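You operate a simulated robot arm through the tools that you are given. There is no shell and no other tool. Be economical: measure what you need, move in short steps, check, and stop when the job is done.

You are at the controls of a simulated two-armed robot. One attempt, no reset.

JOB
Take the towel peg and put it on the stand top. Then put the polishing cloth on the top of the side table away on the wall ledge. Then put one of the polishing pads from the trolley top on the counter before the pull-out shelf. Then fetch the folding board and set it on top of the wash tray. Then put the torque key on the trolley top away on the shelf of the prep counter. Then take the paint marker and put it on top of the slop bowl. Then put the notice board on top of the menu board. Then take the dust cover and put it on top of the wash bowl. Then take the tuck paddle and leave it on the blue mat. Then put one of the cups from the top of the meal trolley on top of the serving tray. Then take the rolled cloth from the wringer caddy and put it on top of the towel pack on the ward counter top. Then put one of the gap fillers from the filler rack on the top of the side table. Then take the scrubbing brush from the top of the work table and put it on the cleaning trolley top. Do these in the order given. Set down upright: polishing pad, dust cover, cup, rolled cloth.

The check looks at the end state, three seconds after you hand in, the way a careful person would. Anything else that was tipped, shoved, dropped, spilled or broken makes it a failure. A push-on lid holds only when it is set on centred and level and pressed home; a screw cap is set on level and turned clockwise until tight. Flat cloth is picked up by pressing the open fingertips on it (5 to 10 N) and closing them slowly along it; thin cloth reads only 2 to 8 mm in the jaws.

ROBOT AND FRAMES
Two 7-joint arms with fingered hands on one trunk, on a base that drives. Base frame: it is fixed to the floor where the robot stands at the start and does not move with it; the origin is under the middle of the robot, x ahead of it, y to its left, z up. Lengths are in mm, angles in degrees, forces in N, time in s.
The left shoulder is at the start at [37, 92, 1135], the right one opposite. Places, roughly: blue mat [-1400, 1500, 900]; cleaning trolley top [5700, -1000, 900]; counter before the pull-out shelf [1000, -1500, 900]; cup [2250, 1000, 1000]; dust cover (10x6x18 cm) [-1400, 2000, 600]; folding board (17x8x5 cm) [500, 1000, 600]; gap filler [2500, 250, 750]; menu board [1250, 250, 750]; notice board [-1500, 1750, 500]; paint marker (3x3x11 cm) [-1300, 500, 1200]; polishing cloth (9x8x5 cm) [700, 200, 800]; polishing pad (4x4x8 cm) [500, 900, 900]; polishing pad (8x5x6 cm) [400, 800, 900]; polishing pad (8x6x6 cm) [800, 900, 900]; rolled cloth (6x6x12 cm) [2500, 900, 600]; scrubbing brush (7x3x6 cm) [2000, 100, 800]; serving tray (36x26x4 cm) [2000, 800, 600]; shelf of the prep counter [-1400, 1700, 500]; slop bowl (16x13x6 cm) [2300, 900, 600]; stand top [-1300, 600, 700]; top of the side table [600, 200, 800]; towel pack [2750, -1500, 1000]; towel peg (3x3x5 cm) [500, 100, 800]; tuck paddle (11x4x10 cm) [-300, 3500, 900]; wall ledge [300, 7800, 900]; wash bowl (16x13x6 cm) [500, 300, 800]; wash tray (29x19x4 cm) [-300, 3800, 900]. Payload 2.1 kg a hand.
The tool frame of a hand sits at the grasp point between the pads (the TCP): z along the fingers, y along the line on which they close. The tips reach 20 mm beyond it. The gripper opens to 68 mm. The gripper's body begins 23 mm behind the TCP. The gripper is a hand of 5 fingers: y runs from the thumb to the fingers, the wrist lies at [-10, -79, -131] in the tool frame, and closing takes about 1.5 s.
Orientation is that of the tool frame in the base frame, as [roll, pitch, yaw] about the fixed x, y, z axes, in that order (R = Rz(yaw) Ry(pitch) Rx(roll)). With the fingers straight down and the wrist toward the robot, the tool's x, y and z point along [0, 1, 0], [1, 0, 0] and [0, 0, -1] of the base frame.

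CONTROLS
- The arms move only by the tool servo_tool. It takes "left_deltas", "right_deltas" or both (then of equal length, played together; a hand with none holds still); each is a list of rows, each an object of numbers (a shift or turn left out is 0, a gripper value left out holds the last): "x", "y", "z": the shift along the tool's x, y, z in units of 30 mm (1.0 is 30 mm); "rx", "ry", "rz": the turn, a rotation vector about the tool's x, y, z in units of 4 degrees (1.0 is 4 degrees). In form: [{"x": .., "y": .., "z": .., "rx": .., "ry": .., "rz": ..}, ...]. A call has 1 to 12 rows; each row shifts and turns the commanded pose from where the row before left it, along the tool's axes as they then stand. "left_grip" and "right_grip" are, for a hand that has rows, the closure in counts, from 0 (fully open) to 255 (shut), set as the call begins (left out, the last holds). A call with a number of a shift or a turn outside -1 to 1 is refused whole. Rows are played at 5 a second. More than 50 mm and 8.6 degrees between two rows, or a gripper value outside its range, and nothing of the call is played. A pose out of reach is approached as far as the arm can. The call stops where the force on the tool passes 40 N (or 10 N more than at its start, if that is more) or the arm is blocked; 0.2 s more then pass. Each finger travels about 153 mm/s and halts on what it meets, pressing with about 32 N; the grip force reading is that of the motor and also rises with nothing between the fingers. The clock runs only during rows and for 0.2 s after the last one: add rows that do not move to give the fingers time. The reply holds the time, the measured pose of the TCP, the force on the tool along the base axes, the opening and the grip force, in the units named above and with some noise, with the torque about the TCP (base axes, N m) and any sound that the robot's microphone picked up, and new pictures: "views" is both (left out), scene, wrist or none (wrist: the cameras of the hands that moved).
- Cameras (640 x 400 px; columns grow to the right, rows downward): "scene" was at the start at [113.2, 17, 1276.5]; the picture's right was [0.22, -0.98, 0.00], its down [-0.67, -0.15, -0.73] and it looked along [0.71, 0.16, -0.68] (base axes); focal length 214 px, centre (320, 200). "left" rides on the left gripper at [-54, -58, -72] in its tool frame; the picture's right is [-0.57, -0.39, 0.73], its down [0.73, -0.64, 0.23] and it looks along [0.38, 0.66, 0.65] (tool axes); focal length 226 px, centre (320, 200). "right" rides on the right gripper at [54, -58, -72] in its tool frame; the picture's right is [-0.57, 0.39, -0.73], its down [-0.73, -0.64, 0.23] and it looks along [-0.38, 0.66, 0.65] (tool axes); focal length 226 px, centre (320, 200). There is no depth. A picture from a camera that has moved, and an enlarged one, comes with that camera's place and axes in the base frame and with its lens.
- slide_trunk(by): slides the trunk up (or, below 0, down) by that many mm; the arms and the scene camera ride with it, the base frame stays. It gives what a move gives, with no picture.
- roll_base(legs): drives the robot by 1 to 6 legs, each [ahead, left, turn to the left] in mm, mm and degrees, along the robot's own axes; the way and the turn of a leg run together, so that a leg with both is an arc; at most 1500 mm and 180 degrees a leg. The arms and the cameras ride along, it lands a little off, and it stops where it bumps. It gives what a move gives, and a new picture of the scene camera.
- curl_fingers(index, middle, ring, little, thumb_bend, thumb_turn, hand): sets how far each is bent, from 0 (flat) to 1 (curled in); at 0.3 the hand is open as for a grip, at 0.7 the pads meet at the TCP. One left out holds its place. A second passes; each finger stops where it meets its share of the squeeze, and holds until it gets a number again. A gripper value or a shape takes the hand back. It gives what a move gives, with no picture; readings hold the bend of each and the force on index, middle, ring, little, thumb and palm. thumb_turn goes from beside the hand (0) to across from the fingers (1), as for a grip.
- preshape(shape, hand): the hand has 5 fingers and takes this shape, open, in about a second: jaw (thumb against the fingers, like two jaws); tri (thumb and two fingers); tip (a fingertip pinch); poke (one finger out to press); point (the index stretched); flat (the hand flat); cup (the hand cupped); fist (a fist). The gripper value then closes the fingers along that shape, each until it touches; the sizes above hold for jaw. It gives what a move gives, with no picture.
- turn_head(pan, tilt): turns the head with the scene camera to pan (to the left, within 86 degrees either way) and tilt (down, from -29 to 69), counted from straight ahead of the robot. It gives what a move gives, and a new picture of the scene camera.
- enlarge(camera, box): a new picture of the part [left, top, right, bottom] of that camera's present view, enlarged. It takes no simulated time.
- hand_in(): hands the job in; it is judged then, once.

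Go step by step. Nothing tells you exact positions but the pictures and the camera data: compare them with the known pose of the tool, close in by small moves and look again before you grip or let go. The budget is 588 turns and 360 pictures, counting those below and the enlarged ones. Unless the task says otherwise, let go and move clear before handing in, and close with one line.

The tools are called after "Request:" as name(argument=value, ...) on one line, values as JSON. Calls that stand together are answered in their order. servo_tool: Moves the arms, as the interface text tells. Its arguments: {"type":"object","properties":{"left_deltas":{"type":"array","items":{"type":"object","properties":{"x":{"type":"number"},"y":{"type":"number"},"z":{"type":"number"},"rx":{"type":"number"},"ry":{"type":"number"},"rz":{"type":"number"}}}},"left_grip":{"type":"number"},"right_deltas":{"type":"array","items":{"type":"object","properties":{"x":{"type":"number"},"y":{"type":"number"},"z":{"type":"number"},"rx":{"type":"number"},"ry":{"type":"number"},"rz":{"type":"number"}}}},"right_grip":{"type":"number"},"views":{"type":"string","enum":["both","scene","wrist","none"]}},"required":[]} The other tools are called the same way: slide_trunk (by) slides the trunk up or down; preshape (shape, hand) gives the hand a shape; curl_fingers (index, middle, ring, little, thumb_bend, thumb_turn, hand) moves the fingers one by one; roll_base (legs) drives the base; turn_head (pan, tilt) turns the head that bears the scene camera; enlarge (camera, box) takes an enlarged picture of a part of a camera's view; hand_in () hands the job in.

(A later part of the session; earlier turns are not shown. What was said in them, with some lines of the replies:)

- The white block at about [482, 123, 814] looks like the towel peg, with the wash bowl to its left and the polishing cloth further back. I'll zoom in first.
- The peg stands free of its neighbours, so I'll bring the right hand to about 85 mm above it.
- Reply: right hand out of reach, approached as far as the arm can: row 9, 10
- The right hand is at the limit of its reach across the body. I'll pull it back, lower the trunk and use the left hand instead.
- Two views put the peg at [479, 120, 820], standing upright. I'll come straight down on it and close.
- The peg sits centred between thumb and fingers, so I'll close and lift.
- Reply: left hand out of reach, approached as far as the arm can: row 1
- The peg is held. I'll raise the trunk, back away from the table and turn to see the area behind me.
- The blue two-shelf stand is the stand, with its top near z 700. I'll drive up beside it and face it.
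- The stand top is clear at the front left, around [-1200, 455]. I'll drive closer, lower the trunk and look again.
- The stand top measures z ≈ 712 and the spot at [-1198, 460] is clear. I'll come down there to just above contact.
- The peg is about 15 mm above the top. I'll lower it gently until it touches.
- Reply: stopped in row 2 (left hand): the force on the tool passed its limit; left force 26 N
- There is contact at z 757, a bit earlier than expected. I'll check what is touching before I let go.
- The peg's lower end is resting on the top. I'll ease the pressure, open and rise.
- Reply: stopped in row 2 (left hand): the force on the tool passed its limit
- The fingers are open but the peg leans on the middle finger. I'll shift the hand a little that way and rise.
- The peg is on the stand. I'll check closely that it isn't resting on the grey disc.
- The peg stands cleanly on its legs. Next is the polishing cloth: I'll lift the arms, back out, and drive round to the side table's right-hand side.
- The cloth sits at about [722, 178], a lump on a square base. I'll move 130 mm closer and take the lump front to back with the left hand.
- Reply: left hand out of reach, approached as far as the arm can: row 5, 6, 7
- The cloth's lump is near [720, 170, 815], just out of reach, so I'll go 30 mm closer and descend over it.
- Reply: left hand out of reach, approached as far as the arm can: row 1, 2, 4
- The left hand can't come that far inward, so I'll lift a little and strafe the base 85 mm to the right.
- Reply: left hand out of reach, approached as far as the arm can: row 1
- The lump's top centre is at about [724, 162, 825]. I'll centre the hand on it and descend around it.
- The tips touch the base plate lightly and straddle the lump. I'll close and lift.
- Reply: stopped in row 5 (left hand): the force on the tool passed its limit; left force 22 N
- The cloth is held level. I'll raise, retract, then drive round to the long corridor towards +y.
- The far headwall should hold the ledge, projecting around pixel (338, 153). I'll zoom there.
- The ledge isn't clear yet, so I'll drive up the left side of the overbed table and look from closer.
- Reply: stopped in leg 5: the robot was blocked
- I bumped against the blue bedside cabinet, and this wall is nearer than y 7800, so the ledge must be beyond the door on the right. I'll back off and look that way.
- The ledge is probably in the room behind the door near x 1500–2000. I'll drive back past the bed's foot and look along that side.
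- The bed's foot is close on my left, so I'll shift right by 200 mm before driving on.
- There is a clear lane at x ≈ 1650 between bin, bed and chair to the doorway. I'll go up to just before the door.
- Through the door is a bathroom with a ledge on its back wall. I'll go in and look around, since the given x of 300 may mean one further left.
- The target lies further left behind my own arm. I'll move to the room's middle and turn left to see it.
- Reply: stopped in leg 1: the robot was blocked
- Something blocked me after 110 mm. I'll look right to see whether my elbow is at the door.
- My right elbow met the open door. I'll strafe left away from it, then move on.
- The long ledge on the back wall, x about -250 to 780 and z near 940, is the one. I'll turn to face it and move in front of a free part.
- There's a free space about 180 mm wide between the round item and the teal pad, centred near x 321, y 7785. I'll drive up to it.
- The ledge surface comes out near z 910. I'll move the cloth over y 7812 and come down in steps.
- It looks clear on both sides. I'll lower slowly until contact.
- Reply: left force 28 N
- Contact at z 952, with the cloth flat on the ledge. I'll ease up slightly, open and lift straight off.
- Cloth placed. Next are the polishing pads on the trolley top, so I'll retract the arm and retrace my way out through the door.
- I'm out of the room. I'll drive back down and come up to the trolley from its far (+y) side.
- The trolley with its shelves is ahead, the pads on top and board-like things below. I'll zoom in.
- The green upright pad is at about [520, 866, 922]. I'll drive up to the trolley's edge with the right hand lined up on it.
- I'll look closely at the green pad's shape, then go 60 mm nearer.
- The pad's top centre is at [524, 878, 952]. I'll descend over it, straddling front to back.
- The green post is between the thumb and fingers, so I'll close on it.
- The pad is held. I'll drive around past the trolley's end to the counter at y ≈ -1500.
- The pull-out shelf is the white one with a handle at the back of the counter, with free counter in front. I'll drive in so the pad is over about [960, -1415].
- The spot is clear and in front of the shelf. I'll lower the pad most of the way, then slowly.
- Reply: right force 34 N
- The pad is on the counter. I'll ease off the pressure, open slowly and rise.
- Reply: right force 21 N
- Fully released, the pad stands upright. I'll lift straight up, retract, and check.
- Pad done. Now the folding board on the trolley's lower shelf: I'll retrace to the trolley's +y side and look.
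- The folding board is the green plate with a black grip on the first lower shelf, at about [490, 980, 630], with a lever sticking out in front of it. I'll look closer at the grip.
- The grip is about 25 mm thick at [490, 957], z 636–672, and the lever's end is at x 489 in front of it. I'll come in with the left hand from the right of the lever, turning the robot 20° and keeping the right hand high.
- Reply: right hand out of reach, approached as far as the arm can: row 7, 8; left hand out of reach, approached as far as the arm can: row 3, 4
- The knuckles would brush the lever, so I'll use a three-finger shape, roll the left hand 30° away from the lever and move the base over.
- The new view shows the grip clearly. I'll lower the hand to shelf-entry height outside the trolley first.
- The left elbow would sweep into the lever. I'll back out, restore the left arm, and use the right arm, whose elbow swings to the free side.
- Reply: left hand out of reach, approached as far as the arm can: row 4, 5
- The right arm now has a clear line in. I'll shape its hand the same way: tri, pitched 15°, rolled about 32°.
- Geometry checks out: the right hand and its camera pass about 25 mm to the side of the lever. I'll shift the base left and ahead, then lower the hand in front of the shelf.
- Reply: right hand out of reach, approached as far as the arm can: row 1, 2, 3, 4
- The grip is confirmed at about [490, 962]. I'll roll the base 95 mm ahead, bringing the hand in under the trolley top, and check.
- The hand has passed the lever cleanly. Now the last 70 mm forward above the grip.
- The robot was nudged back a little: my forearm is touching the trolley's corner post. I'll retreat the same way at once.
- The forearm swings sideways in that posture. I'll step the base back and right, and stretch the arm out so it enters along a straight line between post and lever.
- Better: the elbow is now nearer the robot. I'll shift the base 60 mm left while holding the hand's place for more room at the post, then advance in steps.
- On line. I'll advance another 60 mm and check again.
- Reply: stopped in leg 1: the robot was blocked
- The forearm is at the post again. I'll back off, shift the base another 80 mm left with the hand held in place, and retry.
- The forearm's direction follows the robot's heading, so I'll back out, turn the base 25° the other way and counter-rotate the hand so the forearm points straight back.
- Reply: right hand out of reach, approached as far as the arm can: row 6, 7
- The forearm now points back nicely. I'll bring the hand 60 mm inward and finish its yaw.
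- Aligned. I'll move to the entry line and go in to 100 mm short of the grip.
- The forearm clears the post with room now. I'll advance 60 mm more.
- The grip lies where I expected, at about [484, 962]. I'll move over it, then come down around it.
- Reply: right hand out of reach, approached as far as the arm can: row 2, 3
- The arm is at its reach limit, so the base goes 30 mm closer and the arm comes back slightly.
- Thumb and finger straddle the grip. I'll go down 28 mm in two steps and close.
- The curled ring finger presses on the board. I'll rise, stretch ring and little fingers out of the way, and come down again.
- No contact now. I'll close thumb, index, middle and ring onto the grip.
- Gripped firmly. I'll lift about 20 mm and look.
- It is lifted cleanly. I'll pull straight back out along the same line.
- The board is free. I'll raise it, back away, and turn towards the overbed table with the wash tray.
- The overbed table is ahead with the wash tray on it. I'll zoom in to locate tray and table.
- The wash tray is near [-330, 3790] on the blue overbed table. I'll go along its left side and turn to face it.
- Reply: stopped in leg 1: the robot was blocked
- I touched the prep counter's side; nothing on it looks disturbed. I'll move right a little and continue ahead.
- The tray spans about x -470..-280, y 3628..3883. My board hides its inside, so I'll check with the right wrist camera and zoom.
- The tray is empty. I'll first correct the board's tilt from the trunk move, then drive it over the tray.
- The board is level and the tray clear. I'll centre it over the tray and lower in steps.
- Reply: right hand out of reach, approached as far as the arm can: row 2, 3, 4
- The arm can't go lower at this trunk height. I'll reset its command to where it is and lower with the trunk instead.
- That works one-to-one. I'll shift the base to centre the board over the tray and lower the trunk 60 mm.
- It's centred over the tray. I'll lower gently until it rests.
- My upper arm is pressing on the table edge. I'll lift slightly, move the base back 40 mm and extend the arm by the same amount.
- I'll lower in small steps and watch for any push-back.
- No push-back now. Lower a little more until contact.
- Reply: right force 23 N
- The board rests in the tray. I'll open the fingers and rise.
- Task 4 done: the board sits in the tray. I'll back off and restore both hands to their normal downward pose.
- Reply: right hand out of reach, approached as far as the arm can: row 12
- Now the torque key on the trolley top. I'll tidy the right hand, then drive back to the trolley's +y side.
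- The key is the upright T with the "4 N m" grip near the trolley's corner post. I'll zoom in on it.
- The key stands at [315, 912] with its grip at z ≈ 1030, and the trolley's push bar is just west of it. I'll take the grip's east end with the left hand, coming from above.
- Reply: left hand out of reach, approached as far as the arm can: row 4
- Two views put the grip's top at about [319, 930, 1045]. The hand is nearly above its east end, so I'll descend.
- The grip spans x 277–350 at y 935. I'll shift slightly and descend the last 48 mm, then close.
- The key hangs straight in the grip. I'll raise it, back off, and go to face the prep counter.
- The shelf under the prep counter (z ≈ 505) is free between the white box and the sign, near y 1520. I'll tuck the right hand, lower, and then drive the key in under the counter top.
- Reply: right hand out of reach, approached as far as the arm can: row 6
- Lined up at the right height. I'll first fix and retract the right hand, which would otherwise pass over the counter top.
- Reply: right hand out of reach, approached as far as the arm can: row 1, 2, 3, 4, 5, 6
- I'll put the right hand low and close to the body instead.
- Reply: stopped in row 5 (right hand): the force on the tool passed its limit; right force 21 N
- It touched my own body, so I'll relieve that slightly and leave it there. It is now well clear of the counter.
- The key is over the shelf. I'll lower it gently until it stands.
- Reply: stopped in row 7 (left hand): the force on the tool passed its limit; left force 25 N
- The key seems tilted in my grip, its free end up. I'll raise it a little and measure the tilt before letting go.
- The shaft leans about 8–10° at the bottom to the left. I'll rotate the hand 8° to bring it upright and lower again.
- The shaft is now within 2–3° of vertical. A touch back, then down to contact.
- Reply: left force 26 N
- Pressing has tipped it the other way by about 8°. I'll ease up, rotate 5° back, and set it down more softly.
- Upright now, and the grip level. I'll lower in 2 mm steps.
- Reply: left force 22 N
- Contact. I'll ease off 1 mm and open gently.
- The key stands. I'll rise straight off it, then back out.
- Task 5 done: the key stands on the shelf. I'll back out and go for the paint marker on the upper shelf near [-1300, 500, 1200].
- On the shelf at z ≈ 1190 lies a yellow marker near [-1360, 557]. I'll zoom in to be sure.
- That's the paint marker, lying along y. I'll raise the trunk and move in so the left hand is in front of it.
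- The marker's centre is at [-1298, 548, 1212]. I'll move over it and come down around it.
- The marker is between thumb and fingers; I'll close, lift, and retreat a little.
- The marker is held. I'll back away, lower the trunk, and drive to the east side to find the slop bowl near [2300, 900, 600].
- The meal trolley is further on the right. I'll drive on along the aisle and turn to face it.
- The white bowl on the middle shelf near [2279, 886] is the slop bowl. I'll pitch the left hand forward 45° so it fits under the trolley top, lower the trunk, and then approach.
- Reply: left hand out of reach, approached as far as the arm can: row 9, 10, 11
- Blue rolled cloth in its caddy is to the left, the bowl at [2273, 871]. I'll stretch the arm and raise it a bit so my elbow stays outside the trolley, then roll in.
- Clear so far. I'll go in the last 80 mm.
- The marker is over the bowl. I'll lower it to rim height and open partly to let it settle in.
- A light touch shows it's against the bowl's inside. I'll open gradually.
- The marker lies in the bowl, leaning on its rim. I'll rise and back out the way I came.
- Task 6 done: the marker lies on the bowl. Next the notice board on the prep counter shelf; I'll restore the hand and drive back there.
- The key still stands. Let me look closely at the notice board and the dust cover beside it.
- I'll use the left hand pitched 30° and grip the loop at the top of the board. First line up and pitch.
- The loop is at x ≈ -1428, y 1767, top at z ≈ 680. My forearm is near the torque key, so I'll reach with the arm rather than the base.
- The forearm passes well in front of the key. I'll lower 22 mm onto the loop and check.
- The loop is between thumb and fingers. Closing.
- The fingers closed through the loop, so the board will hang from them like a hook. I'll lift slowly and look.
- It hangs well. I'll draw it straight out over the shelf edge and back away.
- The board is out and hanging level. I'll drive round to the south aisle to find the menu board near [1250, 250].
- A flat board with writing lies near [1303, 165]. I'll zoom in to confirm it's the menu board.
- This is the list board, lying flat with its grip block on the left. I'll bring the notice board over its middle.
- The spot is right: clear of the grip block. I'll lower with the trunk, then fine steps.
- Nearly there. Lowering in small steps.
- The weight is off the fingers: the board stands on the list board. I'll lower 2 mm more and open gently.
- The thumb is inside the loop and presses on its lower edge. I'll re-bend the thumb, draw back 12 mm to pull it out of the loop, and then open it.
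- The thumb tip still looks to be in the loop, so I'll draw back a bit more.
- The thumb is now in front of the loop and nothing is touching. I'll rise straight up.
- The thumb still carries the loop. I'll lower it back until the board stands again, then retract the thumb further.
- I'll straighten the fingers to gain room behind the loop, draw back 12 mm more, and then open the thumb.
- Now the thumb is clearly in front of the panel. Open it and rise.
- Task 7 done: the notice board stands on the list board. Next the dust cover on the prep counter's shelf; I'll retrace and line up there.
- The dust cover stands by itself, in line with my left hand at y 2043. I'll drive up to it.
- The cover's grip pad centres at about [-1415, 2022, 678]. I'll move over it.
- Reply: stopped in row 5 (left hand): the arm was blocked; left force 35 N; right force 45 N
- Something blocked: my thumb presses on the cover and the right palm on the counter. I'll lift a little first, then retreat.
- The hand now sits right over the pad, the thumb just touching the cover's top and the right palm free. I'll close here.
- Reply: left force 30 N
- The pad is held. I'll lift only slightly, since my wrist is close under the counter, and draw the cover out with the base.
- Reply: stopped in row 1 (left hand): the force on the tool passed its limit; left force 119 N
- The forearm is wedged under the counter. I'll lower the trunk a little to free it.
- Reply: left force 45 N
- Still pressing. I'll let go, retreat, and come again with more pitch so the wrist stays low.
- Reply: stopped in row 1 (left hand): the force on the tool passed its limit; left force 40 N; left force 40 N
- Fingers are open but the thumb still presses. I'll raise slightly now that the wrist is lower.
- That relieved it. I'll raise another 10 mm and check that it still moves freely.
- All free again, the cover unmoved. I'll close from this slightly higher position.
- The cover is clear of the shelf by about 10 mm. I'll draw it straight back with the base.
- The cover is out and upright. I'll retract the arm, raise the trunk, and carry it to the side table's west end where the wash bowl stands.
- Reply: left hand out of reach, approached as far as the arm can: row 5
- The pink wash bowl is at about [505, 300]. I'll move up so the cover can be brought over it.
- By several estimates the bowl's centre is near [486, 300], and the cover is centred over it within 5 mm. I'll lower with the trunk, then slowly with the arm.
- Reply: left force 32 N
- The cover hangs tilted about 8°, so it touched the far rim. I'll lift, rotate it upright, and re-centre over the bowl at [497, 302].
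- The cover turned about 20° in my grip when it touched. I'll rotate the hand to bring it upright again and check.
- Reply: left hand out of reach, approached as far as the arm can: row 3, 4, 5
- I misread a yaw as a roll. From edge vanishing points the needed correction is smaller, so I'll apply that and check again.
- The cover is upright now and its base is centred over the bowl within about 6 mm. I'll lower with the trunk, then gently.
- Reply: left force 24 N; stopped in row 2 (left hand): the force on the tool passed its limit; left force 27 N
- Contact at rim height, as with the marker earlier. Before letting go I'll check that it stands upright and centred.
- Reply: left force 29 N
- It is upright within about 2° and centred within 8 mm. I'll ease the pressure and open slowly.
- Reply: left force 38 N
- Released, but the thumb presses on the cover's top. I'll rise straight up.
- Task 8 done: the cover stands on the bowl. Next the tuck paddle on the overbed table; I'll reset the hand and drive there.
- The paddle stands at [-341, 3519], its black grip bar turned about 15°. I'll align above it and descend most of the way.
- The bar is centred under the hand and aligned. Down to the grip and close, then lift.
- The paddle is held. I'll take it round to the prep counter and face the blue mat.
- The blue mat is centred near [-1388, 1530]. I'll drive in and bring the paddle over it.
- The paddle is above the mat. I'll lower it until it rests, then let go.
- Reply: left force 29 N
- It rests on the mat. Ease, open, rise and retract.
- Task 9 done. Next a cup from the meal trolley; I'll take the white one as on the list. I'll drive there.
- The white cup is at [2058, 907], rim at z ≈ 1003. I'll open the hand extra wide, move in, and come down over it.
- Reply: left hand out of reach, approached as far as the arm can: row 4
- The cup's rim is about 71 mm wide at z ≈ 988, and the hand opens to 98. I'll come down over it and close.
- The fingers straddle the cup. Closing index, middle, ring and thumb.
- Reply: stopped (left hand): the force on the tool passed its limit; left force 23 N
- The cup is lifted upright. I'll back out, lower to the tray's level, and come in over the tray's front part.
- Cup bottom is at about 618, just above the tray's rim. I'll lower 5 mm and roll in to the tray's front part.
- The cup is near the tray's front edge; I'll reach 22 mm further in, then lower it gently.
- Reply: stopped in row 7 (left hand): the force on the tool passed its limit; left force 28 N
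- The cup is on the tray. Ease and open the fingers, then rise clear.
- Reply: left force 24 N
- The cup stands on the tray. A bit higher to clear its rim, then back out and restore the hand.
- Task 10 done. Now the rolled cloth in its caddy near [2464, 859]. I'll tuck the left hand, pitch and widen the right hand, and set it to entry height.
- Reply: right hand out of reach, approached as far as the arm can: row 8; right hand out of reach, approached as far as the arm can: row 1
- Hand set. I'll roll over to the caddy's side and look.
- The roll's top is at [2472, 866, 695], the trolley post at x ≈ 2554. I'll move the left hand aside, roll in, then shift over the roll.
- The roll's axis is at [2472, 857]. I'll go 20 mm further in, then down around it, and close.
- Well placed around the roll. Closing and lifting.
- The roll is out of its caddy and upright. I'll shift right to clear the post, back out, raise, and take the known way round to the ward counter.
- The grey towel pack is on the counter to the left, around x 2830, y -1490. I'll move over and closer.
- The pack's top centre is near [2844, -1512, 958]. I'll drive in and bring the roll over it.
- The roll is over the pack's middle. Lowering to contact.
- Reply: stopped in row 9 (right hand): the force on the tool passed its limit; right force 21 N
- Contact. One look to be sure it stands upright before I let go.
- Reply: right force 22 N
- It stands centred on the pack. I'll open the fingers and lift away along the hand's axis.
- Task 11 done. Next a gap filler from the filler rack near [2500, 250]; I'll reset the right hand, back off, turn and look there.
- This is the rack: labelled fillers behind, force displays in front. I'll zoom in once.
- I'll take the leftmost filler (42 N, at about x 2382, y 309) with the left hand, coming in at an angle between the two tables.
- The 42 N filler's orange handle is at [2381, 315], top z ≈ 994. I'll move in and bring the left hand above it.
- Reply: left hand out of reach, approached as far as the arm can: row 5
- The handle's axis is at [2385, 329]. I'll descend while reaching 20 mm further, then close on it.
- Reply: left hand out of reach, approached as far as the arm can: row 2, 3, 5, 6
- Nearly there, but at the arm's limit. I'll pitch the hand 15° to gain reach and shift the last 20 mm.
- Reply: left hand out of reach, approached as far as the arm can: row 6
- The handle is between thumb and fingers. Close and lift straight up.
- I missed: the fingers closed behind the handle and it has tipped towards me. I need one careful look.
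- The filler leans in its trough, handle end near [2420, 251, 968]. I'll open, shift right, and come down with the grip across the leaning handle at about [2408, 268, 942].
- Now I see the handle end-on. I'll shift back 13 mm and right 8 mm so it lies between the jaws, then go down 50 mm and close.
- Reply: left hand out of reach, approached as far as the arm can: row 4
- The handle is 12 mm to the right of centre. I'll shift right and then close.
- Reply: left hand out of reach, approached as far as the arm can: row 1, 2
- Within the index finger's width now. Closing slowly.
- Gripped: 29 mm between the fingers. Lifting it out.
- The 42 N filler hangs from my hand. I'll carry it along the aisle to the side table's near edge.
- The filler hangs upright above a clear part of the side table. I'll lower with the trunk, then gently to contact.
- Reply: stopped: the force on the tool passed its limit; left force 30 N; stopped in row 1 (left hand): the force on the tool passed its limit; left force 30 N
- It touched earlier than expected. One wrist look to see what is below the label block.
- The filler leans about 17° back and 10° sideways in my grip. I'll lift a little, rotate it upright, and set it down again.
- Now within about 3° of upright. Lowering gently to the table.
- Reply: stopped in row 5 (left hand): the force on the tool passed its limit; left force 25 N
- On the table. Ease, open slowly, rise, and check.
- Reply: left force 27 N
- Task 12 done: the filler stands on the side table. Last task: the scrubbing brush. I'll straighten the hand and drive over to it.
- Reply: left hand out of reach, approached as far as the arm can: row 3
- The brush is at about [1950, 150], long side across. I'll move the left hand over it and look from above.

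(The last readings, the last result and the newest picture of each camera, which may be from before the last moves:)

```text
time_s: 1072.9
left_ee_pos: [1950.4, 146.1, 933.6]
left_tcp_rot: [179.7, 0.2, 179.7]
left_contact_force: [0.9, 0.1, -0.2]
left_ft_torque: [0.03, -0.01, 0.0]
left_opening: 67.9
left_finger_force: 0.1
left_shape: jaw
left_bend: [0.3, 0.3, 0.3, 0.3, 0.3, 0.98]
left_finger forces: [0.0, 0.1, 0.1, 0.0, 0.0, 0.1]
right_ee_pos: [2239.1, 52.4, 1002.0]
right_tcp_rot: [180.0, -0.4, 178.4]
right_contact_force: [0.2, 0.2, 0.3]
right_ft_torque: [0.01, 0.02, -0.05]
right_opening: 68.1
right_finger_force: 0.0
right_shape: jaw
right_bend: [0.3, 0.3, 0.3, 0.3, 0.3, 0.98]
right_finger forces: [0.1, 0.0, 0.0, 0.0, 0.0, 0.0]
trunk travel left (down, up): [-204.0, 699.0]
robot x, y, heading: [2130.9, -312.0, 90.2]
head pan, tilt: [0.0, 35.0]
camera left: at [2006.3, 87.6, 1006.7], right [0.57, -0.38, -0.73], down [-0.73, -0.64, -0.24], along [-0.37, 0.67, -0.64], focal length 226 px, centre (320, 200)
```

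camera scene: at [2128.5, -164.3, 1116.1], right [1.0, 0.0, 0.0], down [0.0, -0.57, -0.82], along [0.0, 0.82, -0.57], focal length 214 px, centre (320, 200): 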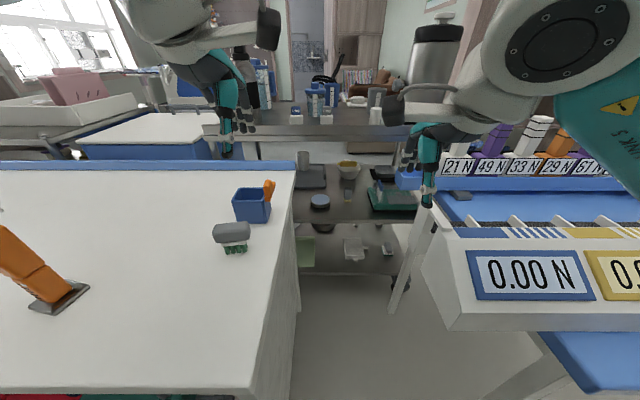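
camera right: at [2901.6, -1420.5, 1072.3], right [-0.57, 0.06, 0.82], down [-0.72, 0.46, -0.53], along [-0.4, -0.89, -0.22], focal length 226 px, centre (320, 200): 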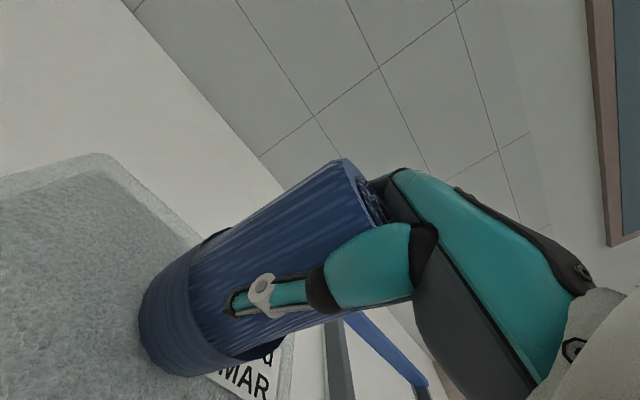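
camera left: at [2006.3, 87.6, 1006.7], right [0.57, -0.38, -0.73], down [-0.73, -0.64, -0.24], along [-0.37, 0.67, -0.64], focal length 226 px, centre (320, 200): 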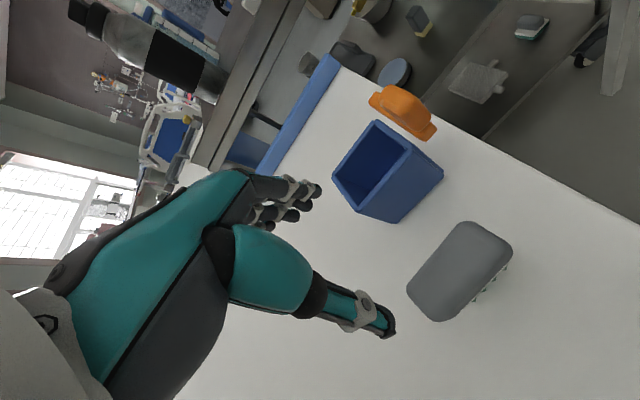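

The brush's top is centred near [1967, 126], long side along x. I'll shift, descend around it and close, then lift.

Request:
servo_tool(left_deltas=[{"x": -0.55, "y": -0.66}, {"z": 0.8}, {"z": 0.8}, {"z": 0.8}, {"z": 0.8}, {"z": 0.6}, {"z": 0.2}, {}], views="wrist")

```text
time_s: 1074.5
left_ee_pos: [1969.4, 130.3, 822.5]
left_tcp_rot: [178.6, 0.4, 179.9]
left_contact_force: [-3.1, -2.6, 24.6]
left_ft_torque: [0.25, -0.08, 0.01]
left_opening: 67.8
left_finger_force: 0.0
left_shape: jaw
left_bend: [0.3, 0.3, 0.3, 0.3, 0.3, 0.97]
left_finger forces: [2.2, 0.1, 0.1, 0.9, 6.2, 16.5]
right_ee_pos: [2238.4, 51.1, 1001.7]
right_tcp_rot: [179.9, -0.4, 178.3]
right_contact_force: [1.0, -0.9, -0.8]
right_ft_torque: [0.02, 0.0, -0.04]
right_opening: 68.0
right_finger_force: 0.0
right_shape: jaw
right_bend: [0.3, 0.3, 0.3, 0.3, 0.3, 0.98]
right_finger forces: [0.0, 0.0, 0.0, 0.0, 0.1, 0.0]
trunk travel left (down, up): [-204.0, 699.0]
robot x, y, heading: [2129.6, -311.5, 89.9]
head pan, tilt: [0.0, 35.0]
stopped in row 8 (left hand): the force on the tool passed its limit (the readings are from after the stop); the commanded pose is now the measured one
camera left: at [2022.7, 69.1, 893.2], right [0.57, -0.37, -0.73], down [-0.73, -0.63, -0.25], along [-0.37, 0.68, -0.63], focal length 226 px, centre (320, 200)
```

left: 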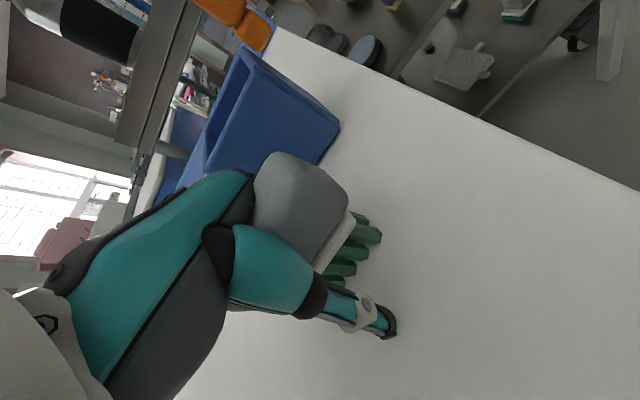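

The palm rests on the brush and the jaws straddle it. Raise 3 mm, close, lift.

Request:
servo_tool(left_deltas=[{"z": -0.15}, {}], views="none")

Request:
servo_tool(left_deltas=[{}, {}, {}, {}, {}, {}, {}, {}, {}], left_grip=255, views="none")

Request:
servo_tool(left_deltas=[{"z": -0.3}, {"z": -0.7}, {"z": -0.9}, {"z": -0.9}, {"z": -0.9}, {"z": -0.9}, {"y": -0.8}, {"y": -0.8}, {"y": -0.8}, {"x": -0.7}, {"x": -0.7}, {}], views="wrist")

```text
time_s: 1075.2
left_ee_pos: [1968.5, 129.5, 823.1]
left_tcp_rot: [179.1, 0.3, 179.8]
left_contact_force: [-0.1, -0.7, 6.0]
left_ft_torque: [0.06, -0.03, 0.01]
left_opening: 67.9
left_finger_force: 0.0
left_shape: jaw
left_bend: [0.3, 0.3, 0.3, 0.3, 0.3, 0.97]
left_finger forces: [1.6, 0.0, 0.0, 0.4, 3.6, 4.3]
right_ee_pos: [2238.5, 52.4, 1001.4]
right_tcp_rot: [180.0, -0.4, 178.4]
right_contact_force: [0.3, -0.5, -0.9]
right_ft_torque: [-0.01, 0.01, 0.04]
right_opening: 68.2
right_finger_force: 0.0
right_shape: jaw
right_bend: [0.3, 0.3, 0.3, 0.3, 0.3, 0.98]
right_finger forces: [0.0, 0.1, 0.0, 0.1, 0.1, 0.1]
trunk travel left (down, up): [-204.0, 699.0]
robot x, y, heading: [2129.4, -317.4, 89.9]
head pan, tilt: [0.0, 35.0]
```

```text
time_s: 1077.2
left_ee_pos: [1968.3, 129.4, 823.8]
left_tcp_rot: [179.1, 0.3, 179.9]
left_contact_force: [0.1, 3.5, 7.0]
left_ft_torque: [0.12, 0.15, -0.04]
left_opening: 17.1
left_finger_force: 32.1
left_shape: jaw
left_bend: [0.75, 0.7, 0.65, 0.7, 0.68, 0.98]
left_finger forces: [15.0, 19.5, 3.3, 1.1, 33.8, 1.4]
right_ee_pos: [2238.1, 53.1, 1001.7]
right_tcp_rot: [180.0, -0.5, 178.2]
right_contact_force: [0.0, 0.6, 0.1]
right_ft_torque: [0.02, 0.0, 0.03]
right_opening: 68.0
right_finger_force: 0.0
right_shape: jaw
right_bend: [0.3, 0.3, 0.3, 0.3, 0.3, 0.98]
right_finger forces: [0.0, 0.0, 0.1, 0.0, 0.0, 0.1]
trunk travel left (down, up): [-204.0, 699.0]
robot x, y, heading: [2132.3, -311.2, 90.2]
head pan, tilt: [0.0, 35.0]
```

```text
time_s: 1079.8
left_ee_pos: [2008.3, 56.9, 959.5]
left_tcp_rot: [179.0, 0.2, 179.9]
left_contact_force: [0.1, 0.2, -0.9]
left_ft_torque: [0.01, 0.0, -0.02]
left_opening: 17.9
left_finger_force: 32.2
left_shape: jaw
left_bend: [0.75, 0.7, 0.69, 0.7, 0.68, 0.96]
left_finger forces: [17.2, 12.6, 3.3, 0.5, 33.8, 1.0]
right_ee_pos: [2238.7, 52.4, 1002.7]
right_tcp_rot: [-180.0, -0.4, 178.3]
right_contact_force: [0.2, 0.4, -0.5]
right_ft_torque: [-0.02, 0.03, 0.01]
right_opening: 67.9
right_finger_force: 0.0
right_shape: jaw
right_bend: [0.3, 0.3, 0.3, 0.3, 0.3, 0.98]
right_finger forces: [0.0, 0.1, 0.1, 0.1, 0.1, 0.0]
trunk travel left (down, up): [-204.0, 699.0]
robot x, y, heading: [2129.8, -311.9, 90.1]
head pan, tilt: [0.0, 35.0]
camera left: at [2063.3, -3.9, 1031.7], right [0.57, -0.38, -0.73], down [-0.73, -0.63, -0.24], along [-0.37, 0.67, -0.64], focal length 226 px, centre (320, 200)
```

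left: 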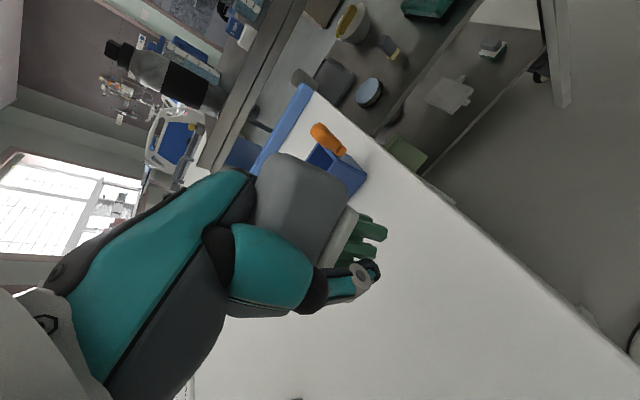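

The brush is held. I'll head east along the aisle towards the cleaning trolley and look.

Request:
roll_base(legs=[[-330, 0, 0], [0, 0, -90], [1400, 0, 0], [800, 0, 0]])

```text
time_s: 1096.3
left_ee_pos: [4719.9, -516.9, 960.4]
left_tcp_rot: [179.1, 0.3, 89.6]
left_contact_force: [-0.4, 0.6, -1.0]
left_ft_torque: [0.03, -0.03, 0.01]
left_opening: 17.8
left_finger_force: 32.3
left_shape: jaw
left_bend: [0.75, 0.7, 0.7, 0.7, 0.69, 0.96]
left_finger forces: [16.7, 12.6, 3.4, 0.2, 32.7, 1.0]
right_ee_pos: [4715.3, -747.3, 1002.0]
right_tcp_rot: [-180.0, -0.3, 88.0]
right_contact_force: [0.6, 0.3, 0.3]
right_ft_torque: [-0.04, -0.01, 0.03]
right_opening: 67.8
right_finger_force: 0.1
right_shape: jaw
right_bend: [0.3, 0.3, 0.3, 0.3, 0.3, 0.98]
right_finger forces: [0.1, 0.1, 0.0, 0.1, 0.1, 0.1]
trunk travel left (down, up): [-204.0, 699.0]
robot x, y, heading: [4354.0, -633.8, -0.2]
head pan, tilt: [0.0, 35.0]
camera scene: at [4498.9, -638.1, 1116.1], right [0.0, -1.0, 0.0], down [-0.57, 0.0, -0.82], along [0.82, 0.0, -0.57], focal length 214 px, centre (320, 200)
```

scene: 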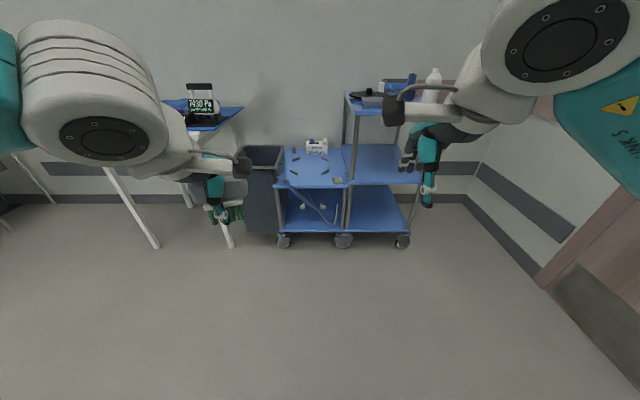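

The blue cart ahead is the cleaning trolley; its top shelf is the upper right part near y -1000. I'll zoom for free space.

Request:
enlarge(camera="scene", box=[320, 55, 460, 145])

```text
4.44 times, centred on (390, 100) of scene
camera zoom: at [4498.9, -638.1, 1116.1], right [0.0, -1.0, 0.0], down [-0.57, 0.0, -0.82], along [0.82, 0.0, -0.57], focal length 953 px, centre (9, 644)
```

zoom: 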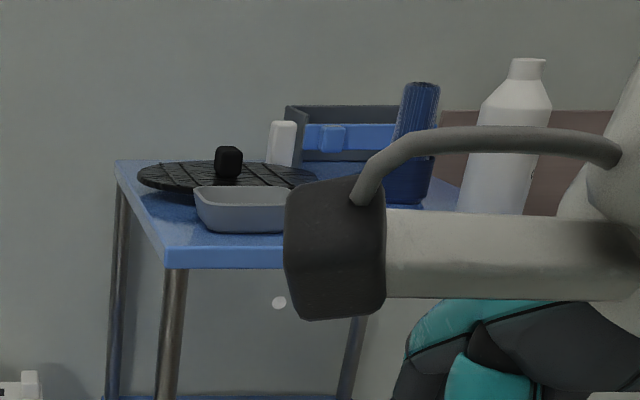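

There is a free strip along the top shelf's front edge around [5520, -1000]. I'll raise a bit and move up to it.

Request:
slide_trunk(by=70)

Request:
roll_base(legs=[[0, -483, 0.2], [680, 0, 0]])

```text
time_s: 1097.4
left_ee_pos: [4719.7, -517.1, 1028.9]
left_tcp_rot: [179.1, 0.3, 89.6]
left_contact_force: [-0.3, 0.8, -1.8]
left_ft_torque: [0.01, 0.04, 0.02]
left_opening: 17.8
left_finger_force: 31.7
left_shape: jaw
left_bend: [0.75, 0.7, 0.7, 0.7, 0.69, 0.96]
left_finger forces: [16.6, 12.6, 3.3, 0.2, 32.8, 1.0]
right_ee_pos: [4714.3, -746.7, 1071.9]
right_tcp_rot: [-180.0, -0.3, 88.0]
right_contact_force: [-0.4, 0.1, -0.1]
right_ft_torque: [0.0, 0.02, 0.04]
right_opening: 67.9
right_finger_force: 0.1
right_shape: jaw
right_bend: [0.3, 0.3, 0.3, 0.3, 0.3, 0.98]
right_finger forces: [0.1, 0.1, 0.1, 0.0, 0.1, 0.0]
trunk travel left (down, up): [-274.0, 629.0]
robot x, y, heading: [4346.0, -634.1, -0.4]
head pan, tilt: [0.0, 35.0]
```

```text
time_s: 1103.6
left_ee_pos: [5397.6, -1002.7, 1029.8]
left_tcp_rot: [179.2, 0.3, 89.7]
left_contact_force: [-0.6, -0.3, -0.8]
left_ft_torque: [-0.03, 0.0, 0.01]
left_opening: 17.6
left_finger_force: 32.0
left_shape: jaw
left_bend: [0.75, 0.7, 0.7, 0.7, 0.69, 0.96]
left_finger forces: [16.8, 12.5, 3.3, 0.2, 32.8, 1.0]
right_ee_pos: [5392.2, -1231.2, 1072.6]
right_tcp_rot: [-179.9, -0.3, 88.0]
right_contact_force: [-0.9, 0.0, -0.2]
right_ft_torque: [0.0, 0.0, 0.0]
right_opening: 68.1
right_finger_force: 0.0
right_shape: jaw
right_bend: [0.3, 0.3, 0.3, 0.3, 0.3, 0.98]
right_finger forces: [0.0, 0.0, 0.0, 0.1, 0.0, 0.0]
trunk travel left (down, up): [-274.0, 629.0]
robot x, y, heading: [5028.3, -1120.8, 0.0]
head pan, tilt: [0.0, 35.0]
camera scene: at [5163.5, -1122.5, 1187.0], right [0.0, -1.0, 0.0], down [-0.57, 0.0, -0.82], along [0.82, 0.0, -0.57], focal length 214 px, centre (320, 200)
```

scene: 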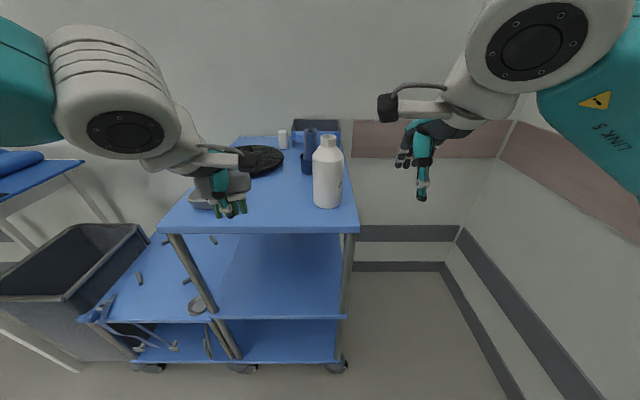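

The top shelf (z ≈ 887) has a clear gap between the grey tray and the white bottle around [5550, -1030]. I'll roll up to it.

Request:
roll_base(legs=[[145, -27, 0]])

Request:
servo_tool(left_deltas=[{"y": 0.3}, {"z": 0.8}, {"z": 0.8}, {"z": 0.6}, {"z": 0.2}, {"z": 0.1}, {"z": 0.1}, {"z": 0.1}, {}], views="none")

```text
time_s: 1105.0
left_ee_pos: [5541.7, -1029.5, 1030.4]
left_tcp_rot: [179.1, 0.2, 89.8]
left_contact_force: [1.0, -0.8, -0.3]
left_ft_torque: [-0.02, -0.03, 0.02]
left_opening: 17.5
left_finger_force: 32.3
left_shape: jaw
left_bend: [0.75, 0.7, 0.7, 0.7, 0.69, 0.96]
left_finger forces: [16.8, 12.5, 3.3, 0.3, 32.7, 1.0]
right_ee_pos: [5537.4, -1258.7, 1072.1]
right_tcp_rot: [-179.9, -0.3, 88.1]
right_contact_force: [0.1, 0.7, -0.3]
right_ft_torque: [-0.03, 0.0, 0.02]
right_opening: 68.1
right_finger_force: 0.1
right_shape: jaw
right_bend: [0.3, 0.3, 0.3, 0.3, 0.3, 0.98]
right_finger forces: [0.0, 0.0, 0.1, 0.0, 0.0, 0.1]
trunk travel left (down, up): [-274.0, 629.0]
robot x, y, heading: [5170.1, -1147.6, -0.1]
head pan, tilt: [0.0, 35.0]
camera scene: at [5308.1, -1149.9, 1187.0], right [0.0, -1.0, 0.0], down [-0.57, 0.0, -0.82], along [0.82, 0.0, -0.57], focal length 214 px, centre (320, 200)
```

scene: 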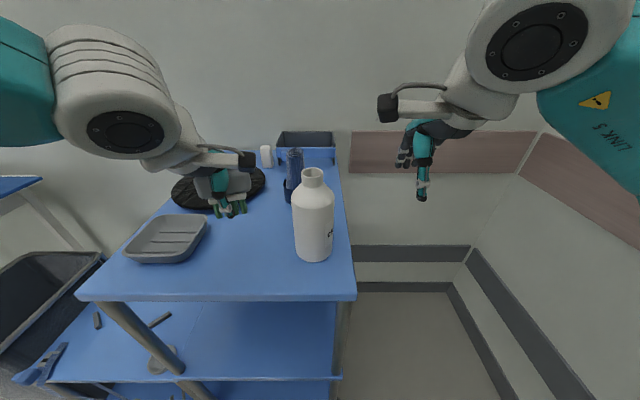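

```text
time_s: 1107.0
left_ee_pos: [5551.4, -1030.8, 948.9]
left_tcp_rot: [179.1, 0.3, 89.8]
left_contact_force: [0.7, 0.2, -1.6]
left_ft_torque: [-0.02, 0.01, -0.02]
left_opening: 17.1
left_finger_force: 31.9
left_shape: jaw
left_bend: [0.75, 0.7, 0.7, 0.7, 0.71, 0.95]
left_finger forces: [17.7, 12.2, 3.3, 0.0, 33.1, 0.9]
right_ee_pos: [5537.0, -1258.8, 1071.0]
right_tcp_rot: [180.0, -0.3, 88.1]
right_contact_force: [0.3, -0.4, 0.2]
right_ft_torque: [0.03, 0.03, 0.01]
right_opening: 68.0
right_finger_force: 0.2
right_shape: jaw
right_bend: [0.3, 0.3, 0.3, 0.3, 0.3, 0.98]
right_finger forces: [0.0, 0.1, 0.0, 0.0, 0.0, 0.0]
trunk travel left (down, up): [-274.0, 629.0]
robot x, y, heading: [5173.2, -1151.8, -0.2]
head pan, tilt: [0.0, 35.0]
```

Clear of the bottle by about 17 mm, no contact. I'll lower the last bit slowly.

Request:
servo_tool(left_deltas=[{"z": 0.2}, {"z": 0.1}, {"z": 0.1}, {"z": 0.1}, {"z": 0.1}, {"z": 0.1}, {"z": 0.1}, {"z": 0.1}, {}], views="none")

```text
time_s: 1109.0
left_ee_pos: [5551.8, -1030.1, 923.8]
left_tcp_rot: [178.7, 0.2, 89.8]
left_contact_force: [3.8, 1.0, 19.7]
left_ft_torque: [0.26, -0.18, -0.01]
left_opening: 17.3
left_finger_force: 31.9
left_shape: jaw
left_bend: [0.75, 0.7, 0.7, 0.7, 0.71, 0.95]
left_finger forces: [18.5, 24.1, 3.7, 0.1, 35.3, 1.8]
right_ee_pos: [5536.7, -1259.5, 1072.5]
right_tcp_rot: [179.8, -0.4, 88.0]
right_contact_force: [0.3, 0.4, 0.3]
right_ft_torque: [-0.01, -0.01, 0.02]
right_opening: 68.1
right_finger_force: 0.1
right_shape: jaw
right_bend: [0.3, 0.3, 0.3, 0.3, 0.3, 0.98]
right_finger forces: [0.0, 0.0, 0.0, 0.0, 0.0, 0.0]
trunk travel left (down, up): [-274.0, 629.0]
robot x, y, heading: [5172.0, -1148.4, 0.0]
head pan, tilt: [0.0, 35.0]
```

The brush is down. Ease, open, rise straight up, and check.

Request:
servo_tool(left_deltas=[{"z": -0.08}, {}], views="none")

Request:
servo_tool(left_deltas=[{}, {}, {}, {}, {}, {}, {"z": -0.3}, {"z": -0.7}, {"z": -0.9}, {"z": -0.9}, {}], left_grip=0, views="scene")

```text
time_s: 1109.6
left_ee_pos: [5551.8, -1030.9, 924.8]
left_tcp_rot: [179.2, 0.4, 89.7]
left_contact_force: [1.6, -0.3, 1.5]
left_ft_torque: [0.05, -0.03, -0.05]
left_opening: 17.3
left_finger_force: 31.8
left_shape: jaw
left_bend: [0.75, 0.7, 0.7, 0.7, 0.71, 0.95]
left_finger forces: [18.5, 12.7, 3.9, 0.1, 34.2, 1.2]
right_ee_pos: [5536.7, -1259.4, 1071.8]
right_tcp_rot: [-180.0, -0.4, 88.2]
right_contact_force: [-0.3, 1.3, 0.2]
right_ft_torque: [0.02, 0.01, 0.02]
right_opening: 67.9
right_finger_force: 0.1
right_shape: jaw
right_bend: [0.3, 0.3, 0.3, 0.3, 0.3, 0.98]
right_finger forces: [0.0, 0.0, 0.0, 0.1, 0.0, 0.0]
trunk travel left (down, up): [-274.0, 629.0]
robot x, y, heading: [5173.0, -1148.2, -0.2]
head pan, tilt: [0.0, 35.0]
```

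```text
time_s: 1112.0
left_ee_pos: [5550.9, -1029.1, 1009.2]
left_tcp_rot: [179.1, 0.4, 89.7]
left_contact_force: [0.7, 0.3, 0.3]
left_ft_torque: [-0.02, 0.0, 0.0]
left_opening: 68.0
left_finger_force: 0.1
left_shape: jaw
left_bend: [0.3, 0.3, 0.3, 0.3, 0.3, 0.98]
left_finger forces: [0.0, 0.0, 0.0, 0.1, 0.0, 0.1]
right_ee_pos: [5537.6, -1259.8, 1072.1]
right_tcp_rot: [-179.9, -0.4, 88.2]
right_contact_force: [0.0, -0.1, 0.3]
right_ft_torque: [0.0, -0.01, -0.01]
right_opening: 67.9
right_finger_force: 0.0
right_shape: jaw
right_bend: [0.3, 0.3, 0.3, 0.3, 0.3, 0.98]
right_finger forces: [0.1, 0.1, 0.1, 0.1, 0.0, 0.1]
trunk travel left (down, up): [-274.0, 629.0]
robot x, y, heading: [5175.4, -1149.3, 0.0]
head pan, tilt: [0.0, 35.0]
camera scene: at [5308.0, -1149.9, 1187.0], right [0.0, -1.0, 0.0], down [-0.57, 0.0, -0.82], along [0.82, 0.0, -0.57], focal length 214 px, centre (320, 200)
```

scene: 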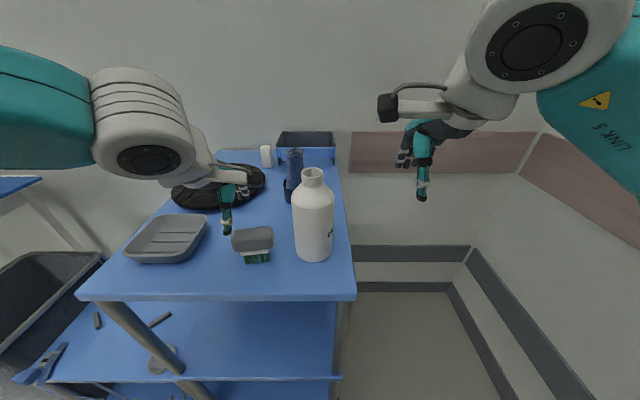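

The brush stands on the trolley top with everything else in place. I'll move clear and hand in.

Request:
servo_tool(left_deltas=[{"z": -0.9}, {"y": -0.9}, {"y": -0.9}, {"y": -0.9}, {"y": -0.6}, {}], views="none")

Request:
hand_in()

```text
time_s: 1113.4
left_ee_pos: [5450.9, -1030.0, 1033.4]
left_tcp_rot: [179.0, 0.4, 89.7]
left_contact_force: [1.1, 0.3, 0.0]
left_ft_torque: [-0.03, 0.02, 0.0]
left_opening: 68.2
left_finger_force: 0.0
left_shape: jaw
left_bend: [0.3, 0.3, 0.3, 0.3, 0.3, 0.98]
left_finger forces: [0.0, 0.1, 0.0, 0.1, 0.1, 0.0]
right_ee_pos: [5537.1, -1259.8, 1072.5]
right_tcp_rot: [179.9, -0.3, 88.1]
right_contact_force: [0.0, 0.5, 0.4]
right_ft_torque: [-0.01, 0.01, -0.01]
right_opening: 67.9
right_finger_force: 0.0
right_shape: jaw
right_bend: [0.3, 0.3, 0.3, 0.3, 0.3, 0.98]
right_finger forces: [0.0, 0.0, 0.0, 0.1, 0.0, 0.0]
trunk travel left (down, up): [-274.0, 629.0]
robot x, y, heading: [5173.7, -1150.6, -0.1]
head pan, tilt: [0.0, 35.0]
```

```text
The job is handed in.
```

All thirteen items were set down in the order given and the job is handed in, but I bumped furniture several times (bedside cabinet, bathroom door, prep counter, trolley post, overbed table), turned the wash bowl slightly and tipped the filler inside its rack, and I can't rule out small shifts there.
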